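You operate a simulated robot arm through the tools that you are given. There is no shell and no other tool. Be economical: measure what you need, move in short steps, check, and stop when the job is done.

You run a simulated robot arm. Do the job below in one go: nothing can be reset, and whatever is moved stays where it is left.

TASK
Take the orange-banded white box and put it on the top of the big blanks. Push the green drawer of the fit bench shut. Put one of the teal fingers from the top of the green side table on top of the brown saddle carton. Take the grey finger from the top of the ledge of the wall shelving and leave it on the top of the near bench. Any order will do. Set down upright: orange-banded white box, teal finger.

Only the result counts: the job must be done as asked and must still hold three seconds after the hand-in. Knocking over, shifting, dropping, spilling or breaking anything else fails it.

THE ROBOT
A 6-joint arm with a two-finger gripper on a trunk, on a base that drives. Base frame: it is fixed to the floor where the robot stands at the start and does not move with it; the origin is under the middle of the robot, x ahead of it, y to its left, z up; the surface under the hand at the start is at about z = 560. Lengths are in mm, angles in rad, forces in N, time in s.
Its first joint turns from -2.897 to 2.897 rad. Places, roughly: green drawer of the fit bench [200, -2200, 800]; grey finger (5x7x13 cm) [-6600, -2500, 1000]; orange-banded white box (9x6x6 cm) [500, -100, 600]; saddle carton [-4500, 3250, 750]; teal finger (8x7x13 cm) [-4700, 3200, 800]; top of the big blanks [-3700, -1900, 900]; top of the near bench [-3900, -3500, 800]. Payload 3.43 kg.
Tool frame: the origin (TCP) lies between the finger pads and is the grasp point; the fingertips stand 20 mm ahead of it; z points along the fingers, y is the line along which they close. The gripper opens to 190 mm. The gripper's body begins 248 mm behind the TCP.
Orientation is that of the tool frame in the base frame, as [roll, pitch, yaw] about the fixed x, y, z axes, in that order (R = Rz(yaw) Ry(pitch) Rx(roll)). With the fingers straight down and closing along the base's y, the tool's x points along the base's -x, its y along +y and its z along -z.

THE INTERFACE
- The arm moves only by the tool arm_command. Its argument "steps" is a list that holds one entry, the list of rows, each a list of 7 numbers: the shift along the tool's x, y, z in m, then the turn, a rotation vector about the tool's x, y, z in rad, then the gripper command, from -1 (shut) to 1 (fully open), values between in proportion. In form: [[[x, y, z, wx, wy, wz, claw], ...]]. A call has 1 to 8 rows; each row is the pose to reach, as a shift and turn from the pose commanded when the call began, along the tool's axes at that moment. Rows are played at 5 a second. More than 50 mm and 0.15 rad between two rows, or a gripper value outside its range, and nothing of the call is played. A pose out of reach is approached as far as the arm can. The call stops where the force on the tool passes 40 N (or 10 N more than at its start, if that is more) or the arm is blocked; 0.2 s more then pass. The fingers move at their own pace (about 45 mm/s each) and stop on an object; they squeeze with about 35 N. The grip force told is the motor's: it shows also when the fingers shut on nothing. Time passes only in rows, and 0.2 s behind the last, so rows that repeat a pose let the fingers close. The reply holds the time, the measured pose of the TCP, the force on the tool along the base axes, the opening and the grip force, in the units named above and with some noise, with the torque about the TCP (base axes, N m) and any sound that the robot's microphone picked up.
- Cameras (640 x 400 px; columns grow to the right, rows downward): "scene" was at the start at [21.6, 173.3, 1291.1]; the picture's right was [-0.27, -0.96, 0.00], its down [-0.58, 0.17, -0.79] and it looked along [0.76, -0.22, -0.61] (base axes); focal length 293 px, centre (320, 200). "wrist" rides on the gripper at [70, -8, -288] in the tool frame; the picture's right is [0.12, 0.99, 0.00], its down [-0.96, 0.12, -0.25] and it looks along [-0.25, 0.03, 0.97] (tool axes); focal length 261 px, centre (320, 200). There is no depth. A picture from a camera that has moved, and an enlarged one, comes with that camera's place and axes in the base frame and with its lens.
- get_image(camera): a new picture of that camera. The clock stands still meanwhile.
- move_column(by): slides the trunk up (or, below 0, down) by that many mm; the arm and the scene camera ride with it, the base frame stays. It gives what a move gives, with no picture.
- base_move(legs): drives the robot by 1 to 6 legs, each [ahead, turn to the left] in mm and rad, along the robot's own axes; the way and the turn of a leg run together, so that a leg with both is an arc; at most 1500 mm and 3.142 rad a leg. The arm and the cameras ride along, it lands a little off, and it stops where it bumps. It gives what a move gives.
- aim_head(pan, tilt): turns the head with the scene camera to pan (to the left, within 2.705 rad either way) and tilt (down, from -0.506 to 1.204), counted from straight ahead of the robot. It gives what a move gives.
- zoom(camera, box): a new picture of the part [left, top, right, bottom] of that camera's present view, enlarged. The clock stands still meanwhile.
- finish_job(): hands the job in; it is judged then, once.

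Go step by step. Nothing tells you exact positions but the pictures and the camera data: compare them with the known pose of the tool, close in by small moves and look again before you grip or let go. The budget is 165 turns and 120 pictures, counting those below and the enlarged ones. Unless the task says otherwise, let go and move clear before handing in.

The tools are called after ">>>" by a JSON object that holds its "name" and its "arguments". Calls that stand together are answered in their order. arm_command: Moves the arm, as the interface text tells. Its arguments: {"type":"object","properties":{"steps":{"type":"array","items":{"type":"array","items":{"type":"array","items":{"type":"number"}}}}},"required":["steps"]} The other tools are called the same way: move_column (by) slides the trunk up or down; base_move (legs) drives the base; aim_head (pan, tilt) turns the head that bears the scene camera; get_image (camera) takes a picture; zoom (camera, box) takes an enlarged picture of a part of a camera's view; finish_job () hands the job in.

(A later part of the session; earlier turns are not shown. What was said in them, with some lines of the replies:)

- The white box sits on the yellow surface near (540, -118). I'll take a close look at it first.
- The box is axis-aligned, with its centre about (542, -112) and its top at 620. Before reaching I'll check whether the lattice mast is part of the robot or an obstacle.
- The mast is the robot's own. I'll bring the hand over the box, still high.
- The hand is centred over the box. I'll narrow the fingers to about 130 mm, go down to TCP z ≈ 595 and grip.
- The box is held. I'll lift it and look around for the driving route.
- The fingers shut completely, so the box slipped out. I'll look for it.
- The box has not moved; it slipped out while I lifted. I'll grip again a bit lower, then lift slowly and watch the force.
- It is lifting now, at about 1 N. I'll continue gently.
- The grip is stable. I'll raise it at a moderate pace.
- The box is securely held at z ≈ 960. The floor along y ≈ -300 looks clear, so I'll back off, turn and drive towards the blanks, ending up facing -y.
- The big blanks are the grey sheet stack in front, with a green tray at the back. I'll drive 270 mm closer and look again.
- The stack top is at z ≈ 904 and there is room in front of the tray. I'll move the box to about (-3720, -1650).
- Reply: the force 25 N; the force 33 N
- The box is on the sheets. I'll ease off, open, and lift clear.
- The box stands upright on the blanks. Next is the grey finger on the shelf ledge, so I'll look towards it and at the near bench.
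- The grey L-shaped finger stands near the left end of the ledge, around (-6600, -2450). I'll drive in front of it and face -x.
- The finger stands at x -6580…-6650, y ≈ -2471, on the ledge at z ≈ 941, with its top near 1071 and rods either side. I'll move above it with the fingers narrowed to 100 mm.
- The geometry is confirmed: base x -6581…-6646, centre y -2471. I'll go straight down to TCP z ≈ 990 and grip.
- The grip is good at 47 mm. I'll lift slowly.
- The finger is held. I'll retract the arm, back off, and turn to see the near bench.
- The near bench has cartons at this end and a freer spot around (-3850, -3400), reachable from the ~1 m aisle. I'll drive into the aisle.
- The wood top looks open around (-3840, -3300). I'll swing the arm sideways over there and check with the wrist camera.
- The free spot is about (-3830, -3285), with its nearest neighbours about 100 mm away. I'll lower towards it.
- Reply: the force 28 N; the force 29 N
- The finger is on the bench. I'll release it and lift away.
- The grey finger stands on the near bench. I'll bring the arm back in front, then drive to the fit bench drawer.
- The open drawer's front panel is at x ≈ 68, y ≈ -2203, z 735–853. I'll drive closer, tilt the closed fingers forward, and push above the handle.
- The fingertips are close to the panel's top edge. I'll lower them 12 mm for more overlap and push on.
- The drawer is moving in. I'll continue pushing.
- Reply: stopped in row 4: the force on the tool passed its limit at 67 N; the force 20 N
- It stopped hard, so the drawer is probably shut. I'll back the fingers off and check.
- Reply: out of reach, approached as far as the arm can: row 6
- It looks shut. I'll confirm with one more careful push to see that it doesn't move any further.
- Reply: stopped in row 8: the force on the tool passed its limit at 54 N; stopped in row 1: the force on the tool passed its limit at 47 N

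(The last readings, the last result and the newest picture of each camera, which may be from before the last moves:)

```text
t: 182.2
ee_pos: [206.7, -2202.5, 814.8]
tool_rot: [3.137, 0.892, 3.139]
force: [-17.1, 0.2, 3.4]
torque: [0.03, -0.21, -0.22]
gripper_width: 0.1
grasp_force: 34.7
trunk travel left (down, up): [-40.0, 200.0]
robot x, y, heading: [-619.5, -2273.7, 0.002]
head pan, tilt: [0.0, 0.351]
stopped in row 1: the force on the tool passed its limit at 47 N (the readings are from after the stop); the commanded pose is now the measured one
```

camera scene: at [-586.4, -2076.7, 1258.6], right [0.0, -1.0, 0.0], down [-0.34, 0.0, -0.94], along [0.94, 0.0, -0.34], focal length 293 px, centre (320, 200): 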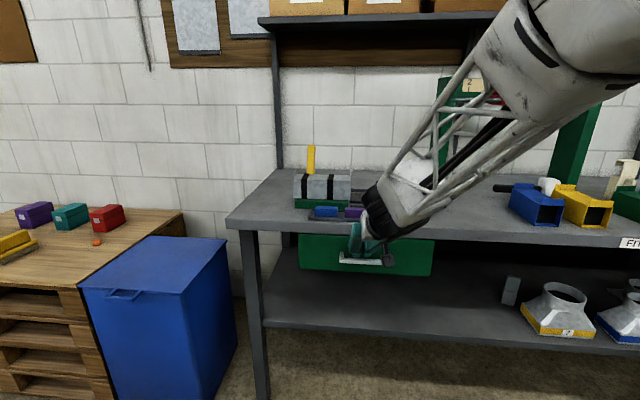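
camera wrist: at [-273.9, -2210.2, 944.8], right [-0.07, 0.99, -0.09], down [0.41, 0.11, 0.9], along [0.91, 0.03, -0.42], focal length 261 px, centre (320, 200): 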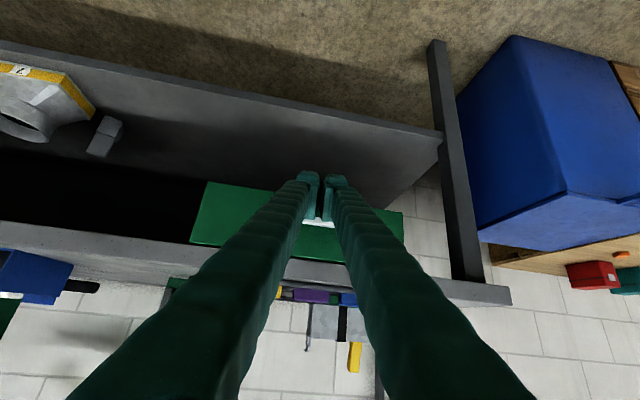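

The drawer stops at the same place, so it is shut. I'll back off, raise the trunk and straighten the tool.

>>> {"name": "arm_command", "arguments": {"steps": [[[0.0187, 0, -0.0235, 0, 0, 0, -1], [0.042, 0, -0.053, 0, 0, 0, -1], [0.065, 0, -0.082, 0, 0, 0, -1], [0.088, 0, -0.111, 0, 0, 0, -1], [0.111, 0, -0.14, 0, 0, 0, -1], [0.12, 0, -0.151, 0, 0, 0, -1]]]}}

>>> {"name": "move_column", "arguments": {"by": 200}}

>>> {"name": "arm_command", "arguments": {"steps": [[[0, 0, 0, 0, 0.14, 0, -0.5], [0, 0, 0, 0, 0.28, 0, 0], [0, 0, 0, 0, 0.42, 0, 0], [0, 0, 0, 0, 0.56, 0, 0], [0, 0, 0, 0, 0.7, 0, 0], [0, 0, 0, 0, 0.8, 0, 0], [0, 0, 0, 0, 0.892, 0, 0], [0, 0, 0, 0, 0.892, 0, 0]]]}}

>>> {"name": "aim_head", "arguments": {"pan": 0, "tilt": 0.5}}

>>> {"name": "get_image", "arguments": {"camera": "scene"}}

```text
t: 183.6
ee_pos: [13.6, -2203.3, 816.9]
tool_rot: [3.139, 0.892, 3.138]
force: [-0.2, 0.5, 0.1]
torque: [-0.04, -0.04, 0.01]
gripper_width: 0.2
grasp_force: 34.3
trunk travel left (down, up): [-40.0, 200.0]
robot x, y, heading: [-613.7, -2275.8, -0.003]
head pan, tilt: [0.0, 0.351]
```

```text
t: 185.8
ee_pos: [13.3, -2203.8, 1017.0]
tool_rot: [3.141, 0.896, 3.137]
force: [0.2, -0.3, 0.4]
torque: [-0.02, 0.01, 0.02]
gripper_width: 0.0
grasp_force: 34.4
trunk travel left (down, up): [-240.0, 0.0]
robot x, y, heading: [-618.1, -2274.3, -0.005]
head pan, tilt: [0.0, 0.351]
```

```text
t: 187.6
ee_pos: [13.7, -2202.9, 1016.2]
tool_rot: [3.142, 0.002, 3.141]
force: [0.4, 0.3, 0.3]
torque: [0.0, 0.02, -0.02]
gripper_width: 95.1
grasp_force: 0.1
out of reach, approached as far as the arm can: row 1
trunk travel left (down, up): [-240.0, 0.0]
robot x, y, heading: [-615.5, -2273.8, -0.004]
head pan, tilt: [0.0, 0.351]
```

```text
t: 188.3
ee_pos: [13.6, -2203.0, 1015.8]
tool_rot: [3.14, 0.001, 3.141]
force: [1.0, 0.2, -1.1]
torque: [0.0, 0.0, 0.0]
gripper_width: 94.7
grasp_force: 0.0
trunk travel left (down, up): [-240.0, 0.0]
robot x, y, heading: [-619.1, -2272.0, -0.004]
head pan, tilt: [0.0, 0.499]
```

```text
53 pictures are left
camera scene: at [-588.2, -2076.7, 1444.8], right [0.0, -1.0, 0.0], down [-0.48, 0.0, -0.88], along [0.88, 0.0, -0.48], focal length 293 px, centre (320, 200)
```

scene: 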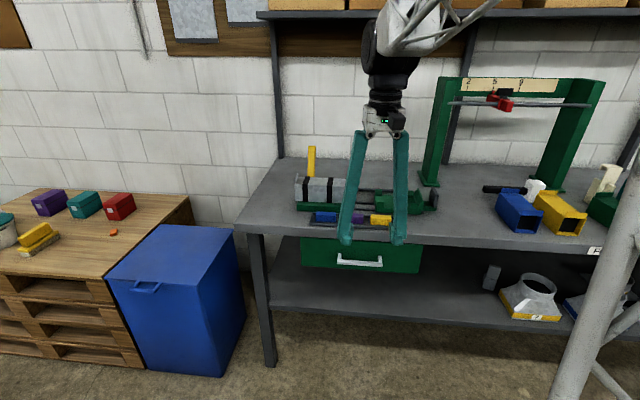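

>>> {"name": "arm_command", "arguments": {"steps": [[[0.02, 0, -0.04, 0, 0, 0, 0], [0.04, 0, -0.08, 0, 0, 0, 0], [0.06, 0, -0.1, 0, 0, 0, 0]]]}}

>>> {"name": "base_move", "arguments": {"legs": [[-500, 0], [0, 1.951], [1500, 0], [81, 0]]}}

>>> {"name": "base_move", "arguments": {"legs": [[0, 0.903], [1500, 0], [588, 0], [0, -0.95]]}}

>>> {"name": "aim_head", "arguments": {"pan": 0.1, "tilt": 0.3}}

>>> {"name": "get_image", "arguments": {"camera": "scene"}}

```text
t: 189.1
ee_pos: [-46.7, -2203.6, 1116.4]
tool_rot: [3.14, 0.0, 3.141]
force: [0.9, -0.3, -0.5]
torque: [-0.02, 0.14, -0.03]
gripper_width: 94.7
grasp_force: 0.1
trunk travel left (down, up): [-240.0, 0.0]
robot x, y, heading: [-615.1, -2273.1, -0.004]
head pan, tilt: [0.0, 0.499]
```

```text
t: 204.6
ee_pos: [-1973.5, -292.9, 1118.2]
tool_rot: [3.139, 0.001, -1.192]
force: [0.0, 0.5, 0.7]
torque: [0.08, 0.05, 0.01]
gripper_width: 95.2
grasp_force: 0.0
trunk travel left (down, up): [-240.0, 0.0]
robot x, y, heading: [-1694.8, -794.4, 1.948]
head pan, tilt: [0.0, 0.499]
```

```text
t: 220.0
ee_pos: [-3945.5, 350.9, 1117.2]
tool_rot: [3.141, -0.001, -1.255]
force: [0.5, 0.4, -0.7]
torque: [-0.03, -0.01, 0.0]
gripper_width: 95.0
grasp_force: 0.0
trunk travel left (down, up): [-240.0, 0.0]
robot x, y, heading: [-3700.6, -166.3, 1.887]
head pan, tilt: [0.0, 0.499]
```

```text
t: 220.7
ee_pos: [-3945.2, 351.0, 1117.6]
tool_rot: [3.14, -0.001, -1.255]
force: [-0.3, 0.2, 0.3]
torque: [-0.01, -0.04, 0.01]
gripper_width: 95.1
grasp_force: 0.1
trunk travel left (down, up): [-240.0, 0.0]
robot x, y, heading: [-3702.4, -168.2, 1.89]
head pan, tilt: [0.099, 0.3]
```

```text
52 pictures are left
camera scene: at [-3910.3, -204.8, 1463.1], right [0.92, 0.4, 0.0], down [0.12, -0.27, -0.96], along [-0.38, 0.87, -0.3], focal length 293 px, centre (320, 200)
```

scene: 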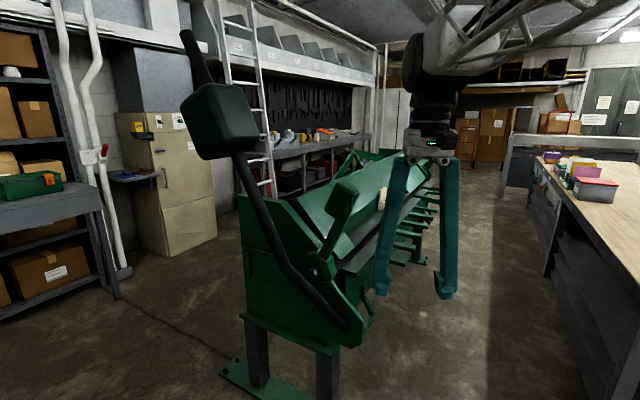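

The green machine runs along +y, and there is a ~1 m aisle between it and the big bench. I'll drive up that aisle around x ≈ -3430.

>>> {"name": "base_move", "arguments": {"legs": [[0, -0.66], [815, 0], [0, 0.341], [1300, 0]]}}

>>> {"name": "aim_head", "arguments": {"pan": 0.6, "tilt": 0.35}}

>>> {"name": "get_image", "arguments": {"camera": "scene"}}

```text
t: 229.9
ee_pos: [-3469.7, 1380.8, 1115.7]
tool_rot: [-3.141, -0.003, -1.607]
force: [0.2, -0.4, 0.9]
torque: [-0.04, -0.03, 0.03]
gripper_width: 95.0
grasp_force: 0.0
trunk travel left (down, up): [-240.0, 0.0]
robot x, y, heading: [-3417.5, 806.0, 1.533]
head pan, tilt: [0.099, 0.3]
stopped in leg 4: the robot was blocked; the commanded pose is now the measured one
```

```text
t: 230.8
ee_pos: [-3470.5, 1380.6, 1116.4]
tool_rot: [3.141, -0.004, -1.608]
force: [0.0, 0.5, 0.1]
torque: [0.0, 0.06, 0.02]
gripper_width: 95.0
grasp_force: 0.0
trunk travel left (down, up): [-240.0, 0.0]
robot x, y, heading: [-3425.7, 808.1, 1.531]
head pan, tilt: [0.6, 0.351]
```

```text
51 pictures are left
camera scene: at [-3673.4, 831.2, 1458.5], right [0.85, 0.53, 0.0], down [0.18, -0.29, -0.94], along [-0.5, 0.79, -0.34], focal length 293 px, centre (320, 200)
```

scene: 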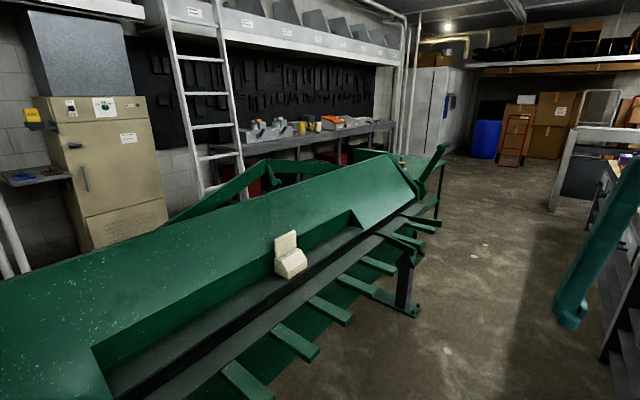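

The base was blocked, probably near the big bench's corner leg. I'll look that way before moving.

>>> {"name": "aim_head", "arguments": {"pan": -0.25, "tilt": 0.8}}

>>> {"name": "get_image", "arguments": {"camera": "scene"}}

```text
t: 232.0
ee_pos: [-3469.5, 1379.7, 1115.0]
tool_rot: [3.142, -0.002, -1.608]
force: [0.3, 0.1, 1.1]
torque: [-0.03, -0.01, 0.0]
gripper_width: 95.0
grasp_force: 0.2
trunk travel left (down, up): [-240.0, 0.0]
robot x, y, heading: [-3420.6, 807.2, 1.535]
head pan, tilt: [-0.25, 0.799]
```

```text
50 pictures are left
camera scene: at [-3601.0, 829.8, 1418.9], right [0.96, -0.28, 0.0], down [-0.2, -0.69, -0.7], along [0.2, 0.67, -0.72], focal length 293 px, centre (320, 200)
```

scene: 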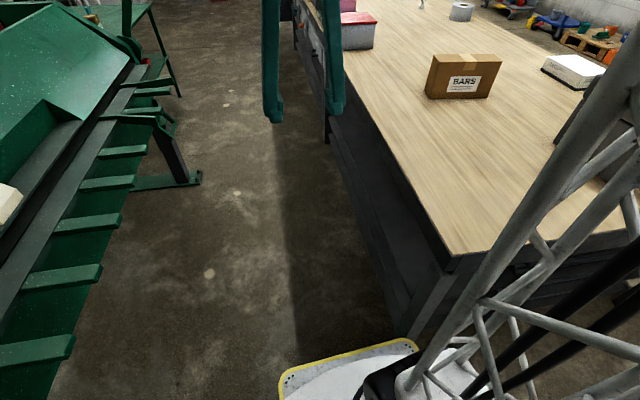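

The base corner touched the bench leg. I'll back up, shift left to the corridor centre (x ≈ -3540), and continue.

>>> {"name": "base_move", "arguments": {"legs": [[-400, 0], [0, 0.214], [704, 0], [0, -0.178], [1300, 0]]}}

>>> {"name": "aim_head", "arguments": {"pan": 0.8, "tilt": 0.5}}

>>> {"name": "get_image", "arguments": {"camera": "scene"}}

```text
t: 245.6
ee_pos: [-3644.0, 2968.7, 1116.1]
tool_rot: [-3.141, -0.003, -1.563]
force: [0.0, -0.6, 0.0]
torque: [0.01, -0.01, 0.0]
gripper_width: 95.2
grasp_force: 0.0
trunk travel left (down, up): [-240.0, 0.0]
robot x, y, heading: [-3569.5, 2398.1, 1.574]
head pan, tilt: [-0.25, 0.799]
```

```text
t: 246.9
ee_pos: [-3642.7, 2968.5, 1115.3]
tool_rot: [-3.142, -0.004, -1.566]
force: [0.4, -0.2, -0.2]
torque: [-0.02, -0.03, -0.01]
gripper_width: 94.8
grasp_force: 0.0
trunk travel left (down, up): [-240.0, 0.0]
robot x, y, heading: [-3568.9, 2396.7, 1.574]
head pan, tilt: [0.799, 0.499]
```

```text
49 pictures are left
camera scene: at [-3835.8, 2398.0, 1444.8], right [0.69, 0.72, 0.0], down [0.34, -0.33, -0.88], along [-0.63, 0.61, -0.48], focal length 293 px, centre (320, 200)
```

scene: 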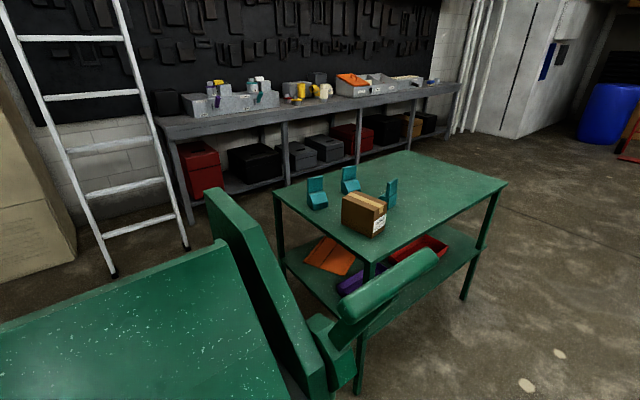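

>>> {"name": "zoom", "arguments": {"camera": "scene", "box": [280, 150, 430, 250]}}

```text
4.00 times, centred on (355, 200) of scene
camera zoom: at [-3835.8, 2398.0, 1444.8], right [0.69, 0.72, 0.0], down [0.34, -0.33, -0.88], along [-0.63, 0.61, -0.48], focal length 1173 px, centre (180, 200)
```

zoom: 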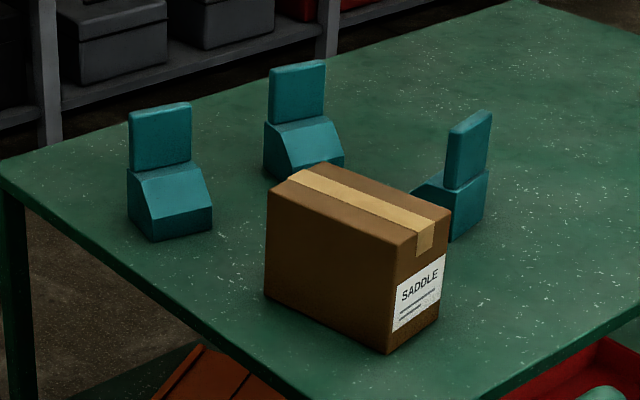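

The green table carries a saddle carton near (-4450, 3270) and three teal fingers. The one at about (-4462, 3475) is easiest from the +x side, so I'll drive there and face -x.

>>> {"name": "base_move", "arguments": {"legs": [[0, 0.102], [1059, 0], [0, 1.466]]}}

>>> {"name": "aim_head", "arguments": {"pan": 0.1, "tilt": 0.65}}

>>> {"name": "get_image", "arguments": {"camera": "scene"}}

>>> {"name": "get_image", "arguments": {"camera": "wrist"}}

```text
t: 256.7
ee_pos: [-4254.6, 3398.3, 1115.4]
tool_rot: [3.141, -0.003, -0.011]
force: [-0.1, 0.6, 0.3]
torque: [0.0, 0.01, 0.0]
gripper_width: 95.1
grasp_force: 0.0
trunk travel left (down, up): [-240.0, 0.0]
robot x, y, heading: [-3681.4, 3464.9, 3.128]
head pan, tilt: [0.799, 0.499]
```

```text
t: 257.7
ee_pos: [-4255.1, 3399.8, 1115.7]
tool_rot: [-3.141, -0.003, -0.012]
force: [-0.5, -0.4, -0.1]
torque: [0.0, 0.0, 0.01]
gripper_width: 95.3
grasp_force: 0.1
trunk travel left (down, up): [-240.0, 0.0]
robot x, y, heading: [-3681.4, 3461.5, 3.132]
head pan, tilt: [0.099, 0.649]
```

```text
47 pictures are left
camera scene: at [-3713.1, 3254.0, 1431.4], right [-0.09, 1.0, 0.0], down [0.6, 0.05, -0.8], along [-0.79, -0.07, -0.6], focal length 293 px, centre (320, 200)
```

scene: 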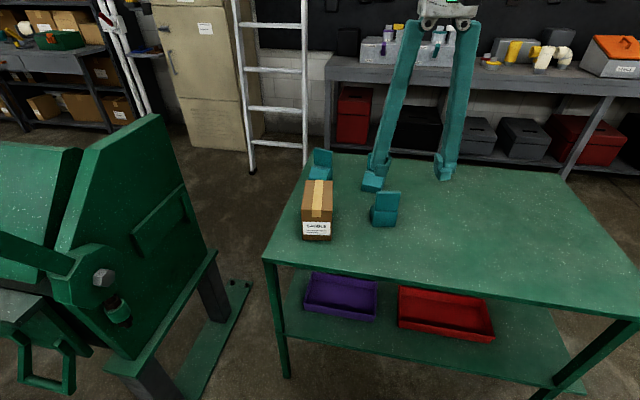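

```text
46 pictures are left
camera wrist: at [-4186.0, 3406.2, 1403.9], right [0.11, -0.99, 0.0], down [-0.96, -0.11, 0.24], along [-0.24, -0.03, -0.97], focal length 261 px, centre (320, 200)
```

wrist: 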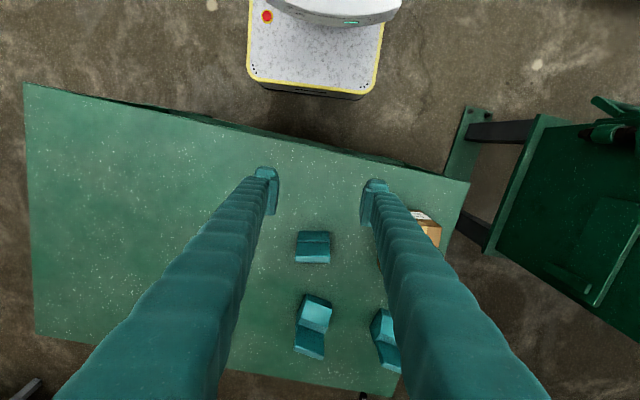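

>>> {"name": "zoom", "arguments": {"camera": "scene", "box": [270, 140, 430, 260]}}

>>> {"name": "zoom", "arguments": {"camera": "wrist", "box": [260, 200, 460, 380]}}

```text
3.33 times, centred on (350, 200) of scene
camera zoom: at [-3713.1, 3254.0, 1431.4], right [-0.09, 1.0, 0.0], down [0.6, 0.05, -0.8], along [-0.79, -0.07, -0.6], focal length 978 px, centre (220, 200)
```

zoom: 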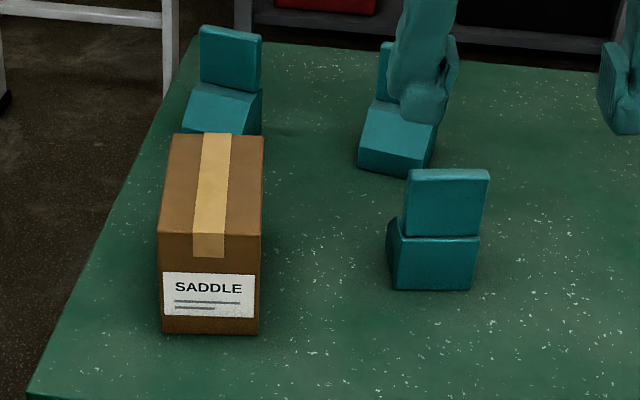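

```text
2.22 times, centred on (360, 290) of wrist
camera zoom: at [-4186.0, 3406.2, 1403.9], right [0.11, -0.99, 0.0], down [-0.96, -0.11, 0.24], along [-0.24, -0.03, -0.97], focal length 579 px, centre (231, 0)
```

zoom: 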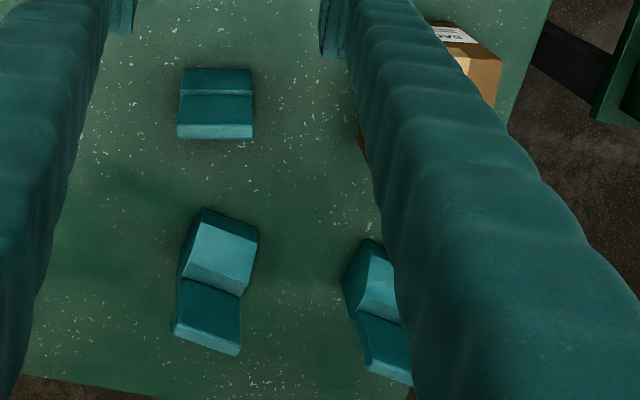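

Triangulation gives the table at z ≈ 812 and the chosen finger's base front at (-4409, 3393), yawed ~0.1 rad and ~73 mm wide. The carton top is at z ≈ 922, centre (-4410, 3189). I'll move above the finger.

>>> {"name": "arm_command", "arguments": {"steps": [[[-0.03, 0.002, 0.0, 0, 0, -0.03, 0.26], [-0.065, 0.004, 0.0, 0, 0, -0.06, 0.26], [-0.1, 0.006, 0.0, 0, 0, -0.11, 0.26], [-0.14, 0.008, 0.01, 0, 0, -0.11, 0.26], [-0.175, 0.01, 0.03, 0, 0, -0.11, 0.26], [-0.186, 0.011, 0.06, 0, 0, -0.11, 0.26], [-0.186, 0.011, 0.09, 0, 0, -0.11, 0.26]]]}}

>>> {"name": "get_image", "arguments": {"camera": "wrist"}}

>>> {"name": "zoom", "arguments": {"camera": "wrist", "box": [240, 130, 400, 250]}}

```text
t: 259.3
ee_pos: [-4440.8, 3390.1, 1023.3]
tool_rot: [-3.141, -0.004, 0.1]
force: [0.6, -0.1, -0.2]
torque: [0.03, 0.03, 0.02]
gripper_width: 119.5
grasp_force: 0.1
trunk travel left (down, up): [-240.0, 0.0]
robot x, y, heading: [-3681.7, 3462.1, 3.135]
head pan, tilt: [0.099, 0.649]
```

```text
43 pictures are left
camera wrist: at [-4373.3, 3405.2, 1312.6], right [0.22, -0.98, 0.0], down [-0.95, -0.21, 0.24], along [-0.24, -0.05, -0.97], focal length 261 px, centre (320, 200)
```

wrist: 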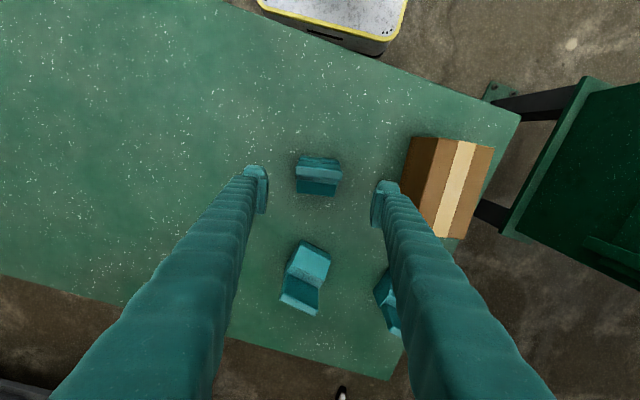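

```text
3.33 times, centred on (320, 190) of wrist
camera zoom: at [-4373.3, 3405.2, 1312.6], right [0.22, -0.98, 0.0], down [-0.95, -0.21, 0.24], along [-0.24, -0.05, -0.97], focal length 869 px, centre (320, 233)
```

zoom: 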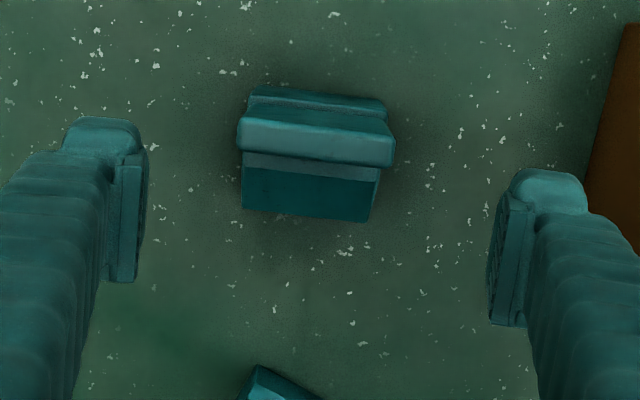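

Alignment is good. I'll go down to TCP z ≈ 850 and grip.

>>> {"name": "arm_command", "arguments": {"steps": [[[0, -0.004, 0.035, 0, 0, -0.015, 0.26], [0, -0.004, 0.07, 0, 0, -0.015, 0.26], [0, -0.004, 0.105, 0, 0, -0.015, 0.26], [0, -0.004, 0.135, 0, 0, -0.015, 0.26], [0, -0.004, 0.16, 0, 0, -0.015, 0.26], [0, -0.004, 0.173, 0, 0, -0.015, 0.26], [0, -0.004, 0.173, 0, 0, -0.015, 0.26]]]}}

>>> {"name": "zoom", "arguments": {"camera": "scene", "box": [280, 140, 460, 260]}}

>>> {"name": "zoom", "arguments": {"camera": "wrist", "box": [240, 130, 400, 250]}}

```text
t: 260.9
ee_pos: [-4440.0, 3394.3, 852.2]
tool_rot: [3.142, -0.004, 0.113]
force: [0.0, 0.0, 0.3]
torque: [-0.01, 0.02, 0.01]
gripper_width: 119.9
grasp_force: 0.0
trunk travel left (down, up): [-240.0, 0.0]
robot x, y, heading: [-3685.1, 3465.9, 3.133]
head pan, tilt: [0.099, 0.649]
```

```text
3.33 times, centred on (370, 200) of scene
camera zoom: at [-3713.2, 3254.0, 1431.4], right [-0.09, 1.0, 0.0], down [0.6, 0.05, -0.8], along [-0.79, -0.07, -0.6], focal length 978 px, centre (153, 200)
```

zoom: 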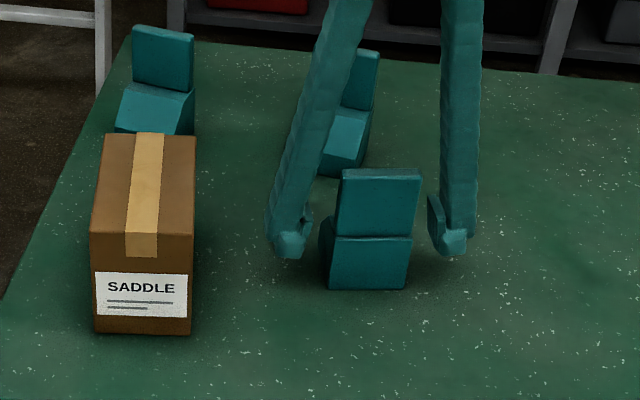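

```text
3.33 times, centred on (320, 190) of wrist
camera zoom: at [-4373.1, 3409.7, 1140.2], right [0.23, -0.97, 0.0], down [-0.94, -0.22, 0.24], along [-0.24, -0.06, -0.97], focal length 869 px, centre (320, 233)
```

zoom: 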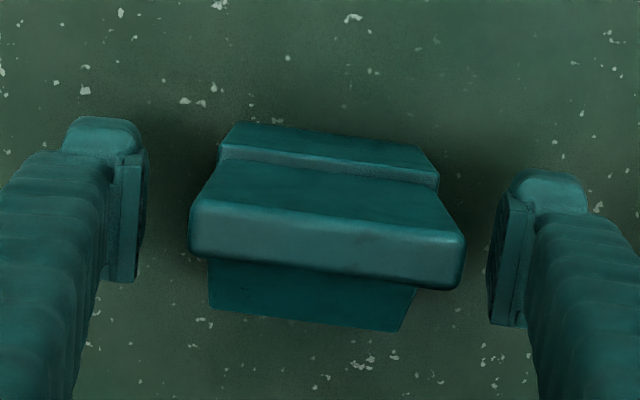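

>>> {"name": "arm_command", "arguments": {"steps": [[[0, 0, 0.003, 0, 0, 0, -0.2], [0, 0, 0.003, 0, 0, 0, -0.4], [0, 0, 0.003, 0, 0, 0, -1], [0, 0, 0.003, 0, 0, 0, -1], [0, 0, 0.003, 0, 0, 0, -1], [0, 0, 0.003, 0, 0, 0, -1]]]}}

>>> {"name": "arm_command", "arguments": {"steps": [[[0, 0, -0.004, 0, 0, 0, -1], [0, 0, -0.01, 0, 0, 0, -1], [0, 0, -0.02, 0, 0, 0, -1], [0, 0, -0.035, 0, 0, 0, -1], [0, 0, -0.055, 0, 0, 0, -1], [0, 0, -0.08, 0, 0, 0, -1], [0, 0, -0.11, 0, 0, 0, -1], [0, 0, -0.14, 0, 0, 0, -1]]]}}

>>> {"name": "get_image", "arguments": {"camera": "scene"}}

>>> {"name": "get_image", "arguments": {"camera": "wrist"}}

```text
t: 262.3
ee_pos: [-4441.3, 3392.9, 847.7]
tool_rot: [3.141, -0.004, 0.116]
force: [-1.0, 1.4, -1.0]
torque: [0.13, 0.09, -0.02]
gripper_width: 73.1
grasp_force: 35.0
trunk travel left (down, up): [-240.0, 0.0]
robot x, y, heading: [-3677.7, 3467.1, 3.129]
head pan, tilt: [0.099, 0.649]
```

```text
t: 264.1
ee_pos: [-4442.9, 3393.9, 989.5]
tool_rot: [-3.141, -0.003, 0.115]
force: [-1.3, 0.2, -2.4]
torque: [0.02, -0.02, -0.01]
gripper_width: 72.9
grasp_force: 35.0
trunk travel left (down, up): [-240.0, 0.0]
robot x, y, heading: [-3682.4, 3462.5, 3.13]
head pan, tilt: [0.099, 0.649]
```

```text
39 pictures are left
camera scene: at [-3713.5, 3254.0, 1431.4], right [-0.09, 1.0, 0.0], down [0.6, 0.05, -0.8], along [-0.79, -0.07, -0.6], focal length 293 px, centre (320, 200)
```

scene: 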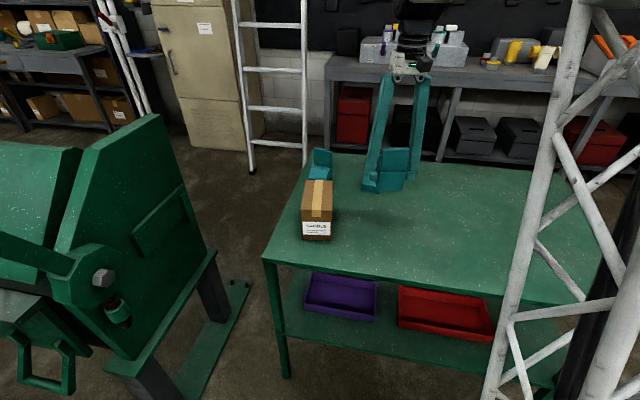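

```text
38 pictures are left
camera wrist: at [-4374.4, 3409.6, 1277.5], right [0.23, -0.97, 0.0], down [-0.94, -0.22, 0.24], along [-0.24, -0.06, -0.97], focal length 261 px, centre (320, 200)
```

wrist: 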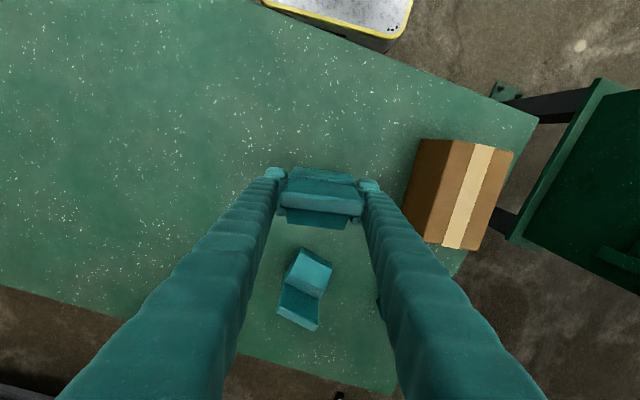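

>>> {"name": "zoom", "arguments": {"camera": "wrist", "box": [390, 120, 530, 260]}}

>>> {"name": "zoom", "arguments": {"camera": "scene", "box": [280, 140, 440, 260]}}

```text
2.86 times, centred on (460, 190) of wrist
camera zoom: at [-4374.4, 3409.6, 1277.5], right [0.23, -0.97, 0.0], down [-0.94, -0.22, 0.24], along [-0.24, -0.06, -0.97], focal length 745 px, centre (-80, 229)
```

zoom: 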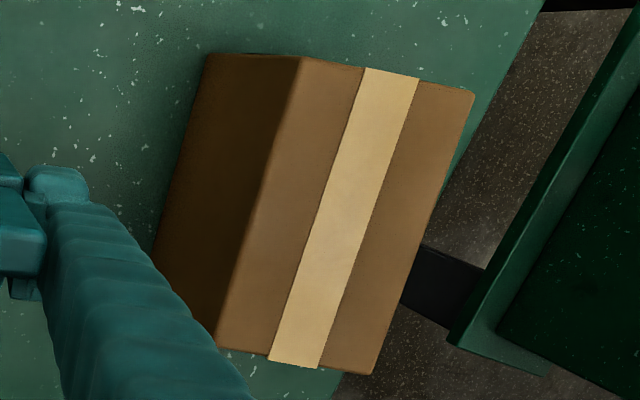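

```text
3.33 times, centred on (360, 200) of scene
camera zoom: at [-3713.5, 3254.0, 1431.4], right [-0.09, 1.0, 0.0], down [0.6, 0.05, -0.8], along [-0.79, -0.07, -0.6], focal length 978 px, centre (187, 200)
```

zoom: 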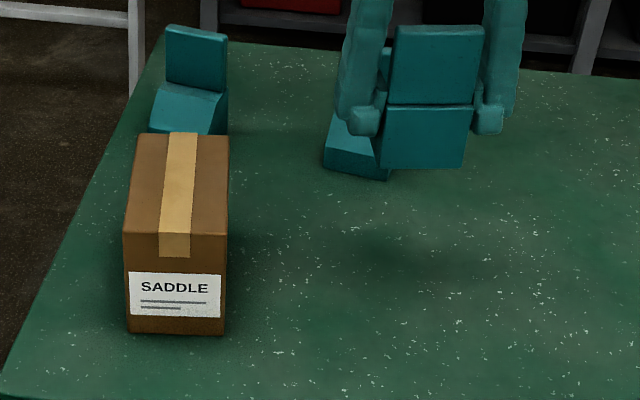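

The finger is held. The carton top is at z ≈ 920, corners (-4342,3233), (-4339,3149), (-4484,3143), (-4488,3225), centre (-4413, 3187). I'll move over it.

>>> {"name": "arm_command", "arguments": {"steps": [[[0, 0, -0.02, 0, 0, 0, -1], [0.002, 0.03, -0.03, 0, 0, 0.02, -1], [0.004, 0.065, -0.03, 0, 0, 0.04, -1], [0.007, 0.1, -0.03, 0, 0, 0.065, -1], [0.009, 0.135, -0.03, 0, 0, 0.065, -1], [0.011, 0.17, -0.03, 0, 0, 0.065, -1], [0.013, 0.195, -0.03, 0, 0, 0.065, -1], [0.014, 0.209, -0.03, 0, 0, 0.065, -1]]]}}

>>> {"name": "zoom", "arguments": {"camera": "scene", "box": [240, 120, 400, 260]}}

>>> {"name": "zoom", "arguments": {"camera": "wrist", "box": [240, 110, 400, 250]}}

```text
t: 265.9
ee_pos: [-4402.4, 3186.0, 1019.5]
tool_rot: [-3.14, -0.003, 0.049]
force: [0.4, -1.6, -3.4]
torque: [-0.02, -0.03, 0.0]
gripper_width: 73.0
grasp_force: 34.7
trunk travel left (down, up): [-240.0, 0.0]
robot x, y, heading: [-3681.8, 3462.1, 3.135]
head pan, tilt: [0.099, 0.649]
```

```text
2.86 times, centred on (320, 190) of scene
camera zoom: at [-3713.3, 3254.0, 1431.4], right [-0.09, 1.0, 0.0], down [0.6, 0.05, -0.8], along [-0.79, -0.07, -0.6], focal length 838 px, centre (320, 229)
```

zoom: 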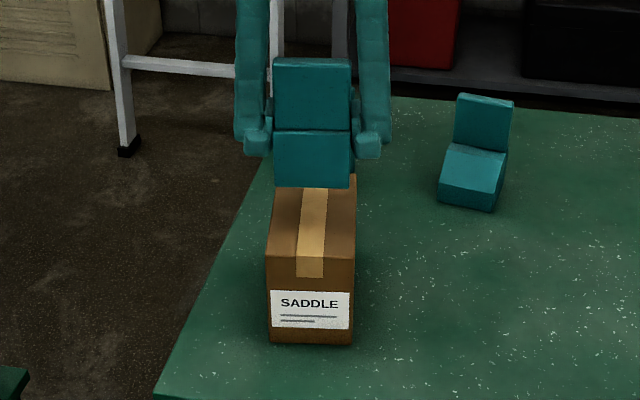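

```text
2.86 times, centred on (320, 180) of wrist
camera zoom: at [-4335.4, 3199.4, 1307.9], right [0.17, -0.99, 0.0], down [-0.96, -0.16, 0.24], along [-0.24, -0.04, -0.97], focal length 745 px, centre (320, 257)
```

zoom: 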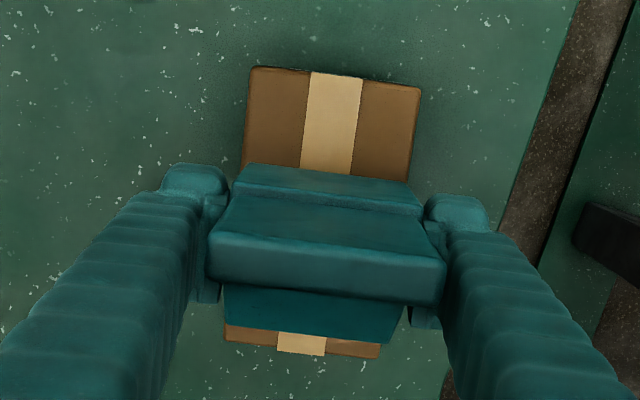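

>>> {"name": "arm_command", "arguments": {"steps": [[[0, 0, 0.015, 0, 0, 0, -1], [0, 0, 0.03, 0, 0, 0, -1], [0, 0, 0.04, 0, 0, 0, -1], [0, 0, 0.048, 0, 0, 0, -1], [0, 0, 0.052, 0, 0, 0, -1], [0, 0, 0.052, 0, 0, 0, -1]]]}}

>>> {"name": "zoom", "arguments": {"camera": "scene", "box": [260, 140, 380, 250]}}

```text
t: 267.3
ee_pos: [-4402.2, 3188.0, 968.7]
tool_rot: [3.141, -0.001, 0.048]
force: [-0.3, 0.5, 22.8]
torque: [0.41, -0.36, -0.13]
gripper_width: 72.9
grasp_force: 35.1
trunk travel left (down, up): [-240.0, 0.0]
robot x, y, heading: [-3685.1, 3463.5, 3.133]
head pan, tilt: [0.099, 0.649]
```

```text
3.64 times, centred on (320, 195) of scene
camera zoom: at [-3712.5, 3254.2, 1431.9], right [-0.09, 1.0, 0.0], down [0.6, 0.05, -0.8], along [-0.79, -0.07, -0.6], focal length 1066 px, centre (320, 218)
```

zoom: 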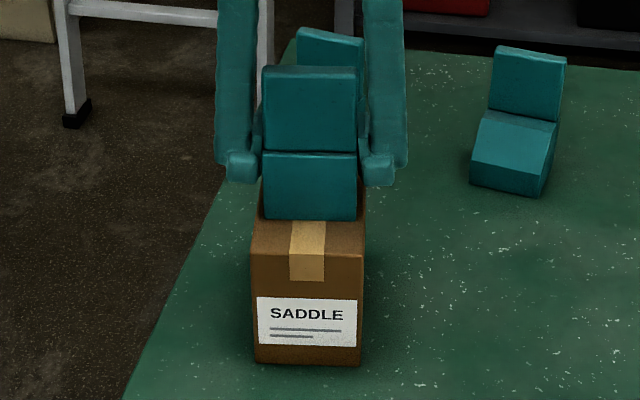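

Contact at 23 N. I'll ease off slightly and open slowly.

>>> {"name": "arm_command", "arguments": {"steps": [[[0, 0, -0.001, 0, 0, 0, -1], [0, 0, -0.001, 0, 0, 0, -0.23], [0, 0, -0.001, 0, 0, 0, -0.18], [0, 0, -0.001, 0, 0, 0, -0.1], [0, 0, -0.001, 0, 0, 0, 0.0], [0, 0, -0.001, 0, 0, 0, 0.1], [0, 0, -0.001, 0, 0, 0, 0.15], [0, 0, -0.001, 0, 0, 0, 0.15]]]}}

>>> {"name": "zoom", "arguments": {"camera": "scene", "box": [260, 140, 380, 250]}}

>>> {"name": "zoom", "arguments": {"camera": "wrist", "box": [240, 110, 400, 250]}}

```text
t: 269.1
ee_pos: [-4402.3, 3186.8, 967.6]
tool_rot: [-3.14, -0.003, 0.049]
force: [-0.3, 0.5, -0.2]
torque: [0.0, -0.02, 0.0]
gripper_width: 109.2
grasp_force: 0.0
trunk travel left (down, up): [-240.0, 0.0]
robot x, y, heading: [-3681.1, 3462.8, 3.129]
head pan, tilt: [0.099, 0.649]
```

```text
3.64 times, centred on (320, 195) of scene
camera zoom: at [-3713.2, 3253.9, 1431.4], right [-0.09, 1.0, 0.0], down [0.6, 0.05, -0.8], along [-0.79, -0.07, -0.6], focal length 1066 px, centre (320, 218)
```

zoom: 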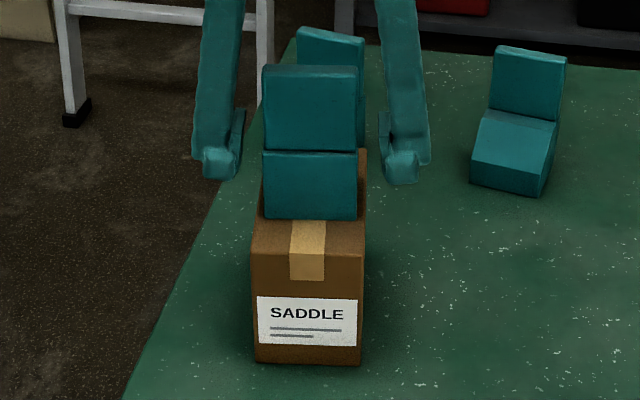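

```text
2.86 times, centred on (320, 180) of wrist
camera zoom: at [-4335.0, 3199.4, 1256.5], right [0.17, -0.99, 0.0], down [-0.96, -0.16, 0.24], along [-0.24, -0.04, -0.97], focal length 745 px, centre (320, 257)
```

zoom: 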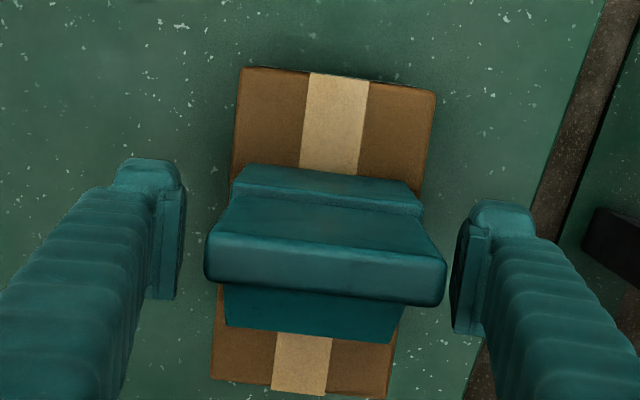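

It stands steady on the carton. I'll lift straight up, clear the arm and check.

>>> {"name": "arm_command", "arguments": {"steps": [[[0, 0, -0.03, 0, 0, 0, 0.15], [0, 0, -0.07, 0, 0, 0, 0.15], [0, 0, -0.11, 0, 0, 0, 0.15], [0, 0, -0.15, 0, 0, 0, 0.15], [0.04, 0, -0.17, 0, 0, 0, 0.15], [0.085, 0, -0.17, 0, 0, 0, 0.15], [0.13, 0, -0.17, 0, 0, 0, 0.15]]]}}

>>> {"name": "zoom", "arguments": {"camera": "scene", "box": [220, 120, 480, 290]}}

```text
t: 270.7
ee_pos: [-4272.8, 3193.8, 1137.9]
tool_rot: [-3.14, -0.004, 0.048]
force: [-0.1, 0.1, -1.2]
torque: [0.03, -0.21, 0.01]
gripper_width: 109.3
grasp_force: 0.1
trunk travel left (down, up): [-240.0, 0.0]
robot x, y, heading: [-3683.8, 3465.8, 3.131]
head pan, tilt: [0.099, 0.649]
```

```text
2.35 times, centred on (350, 205) of scene
camera zoom: at [-3713.9, 3253.9, 1431.4], right [-0.09, 1.0, 0.0], down [0.6, 0.05, -0.8], along [-0.79, -0.07, -0.6], focal length 690 px, centre (249, 188)
```

zoom: 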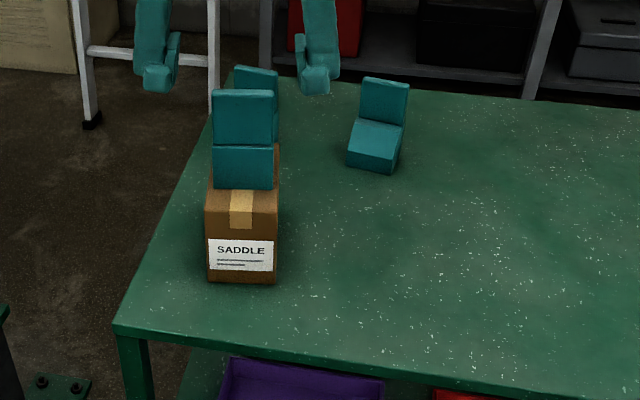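

All four parts are in place and the arm is clear, so I'm handing in.

>>> {"name": "finish_job", "arguments": {}}

```text
The job is handed in.
```

I finished all four parts and handed the job in. The hand-in reply gave no verdict, so what follows is what I saw in the pictures.

- **White box:** it stands upright on the sheet stack of the big blanks. It slipped out of the grip on the first lift and stayed where it was; the second, slower lift held.
- **Green drawer:** pushed shut. A second push stopped at the same place, at about x = 207 mm.
- **Teal finger:** one finger stands upright on the brown saddle carton.
- **Grey finger:** it stands on the near bench, clear of the other items there.

One thing may count against the result. While driving up the aisle, the base bumped the corner leg of the big wooden bench and stopped. I saw no sign that the bench moved, but I did not measure it.
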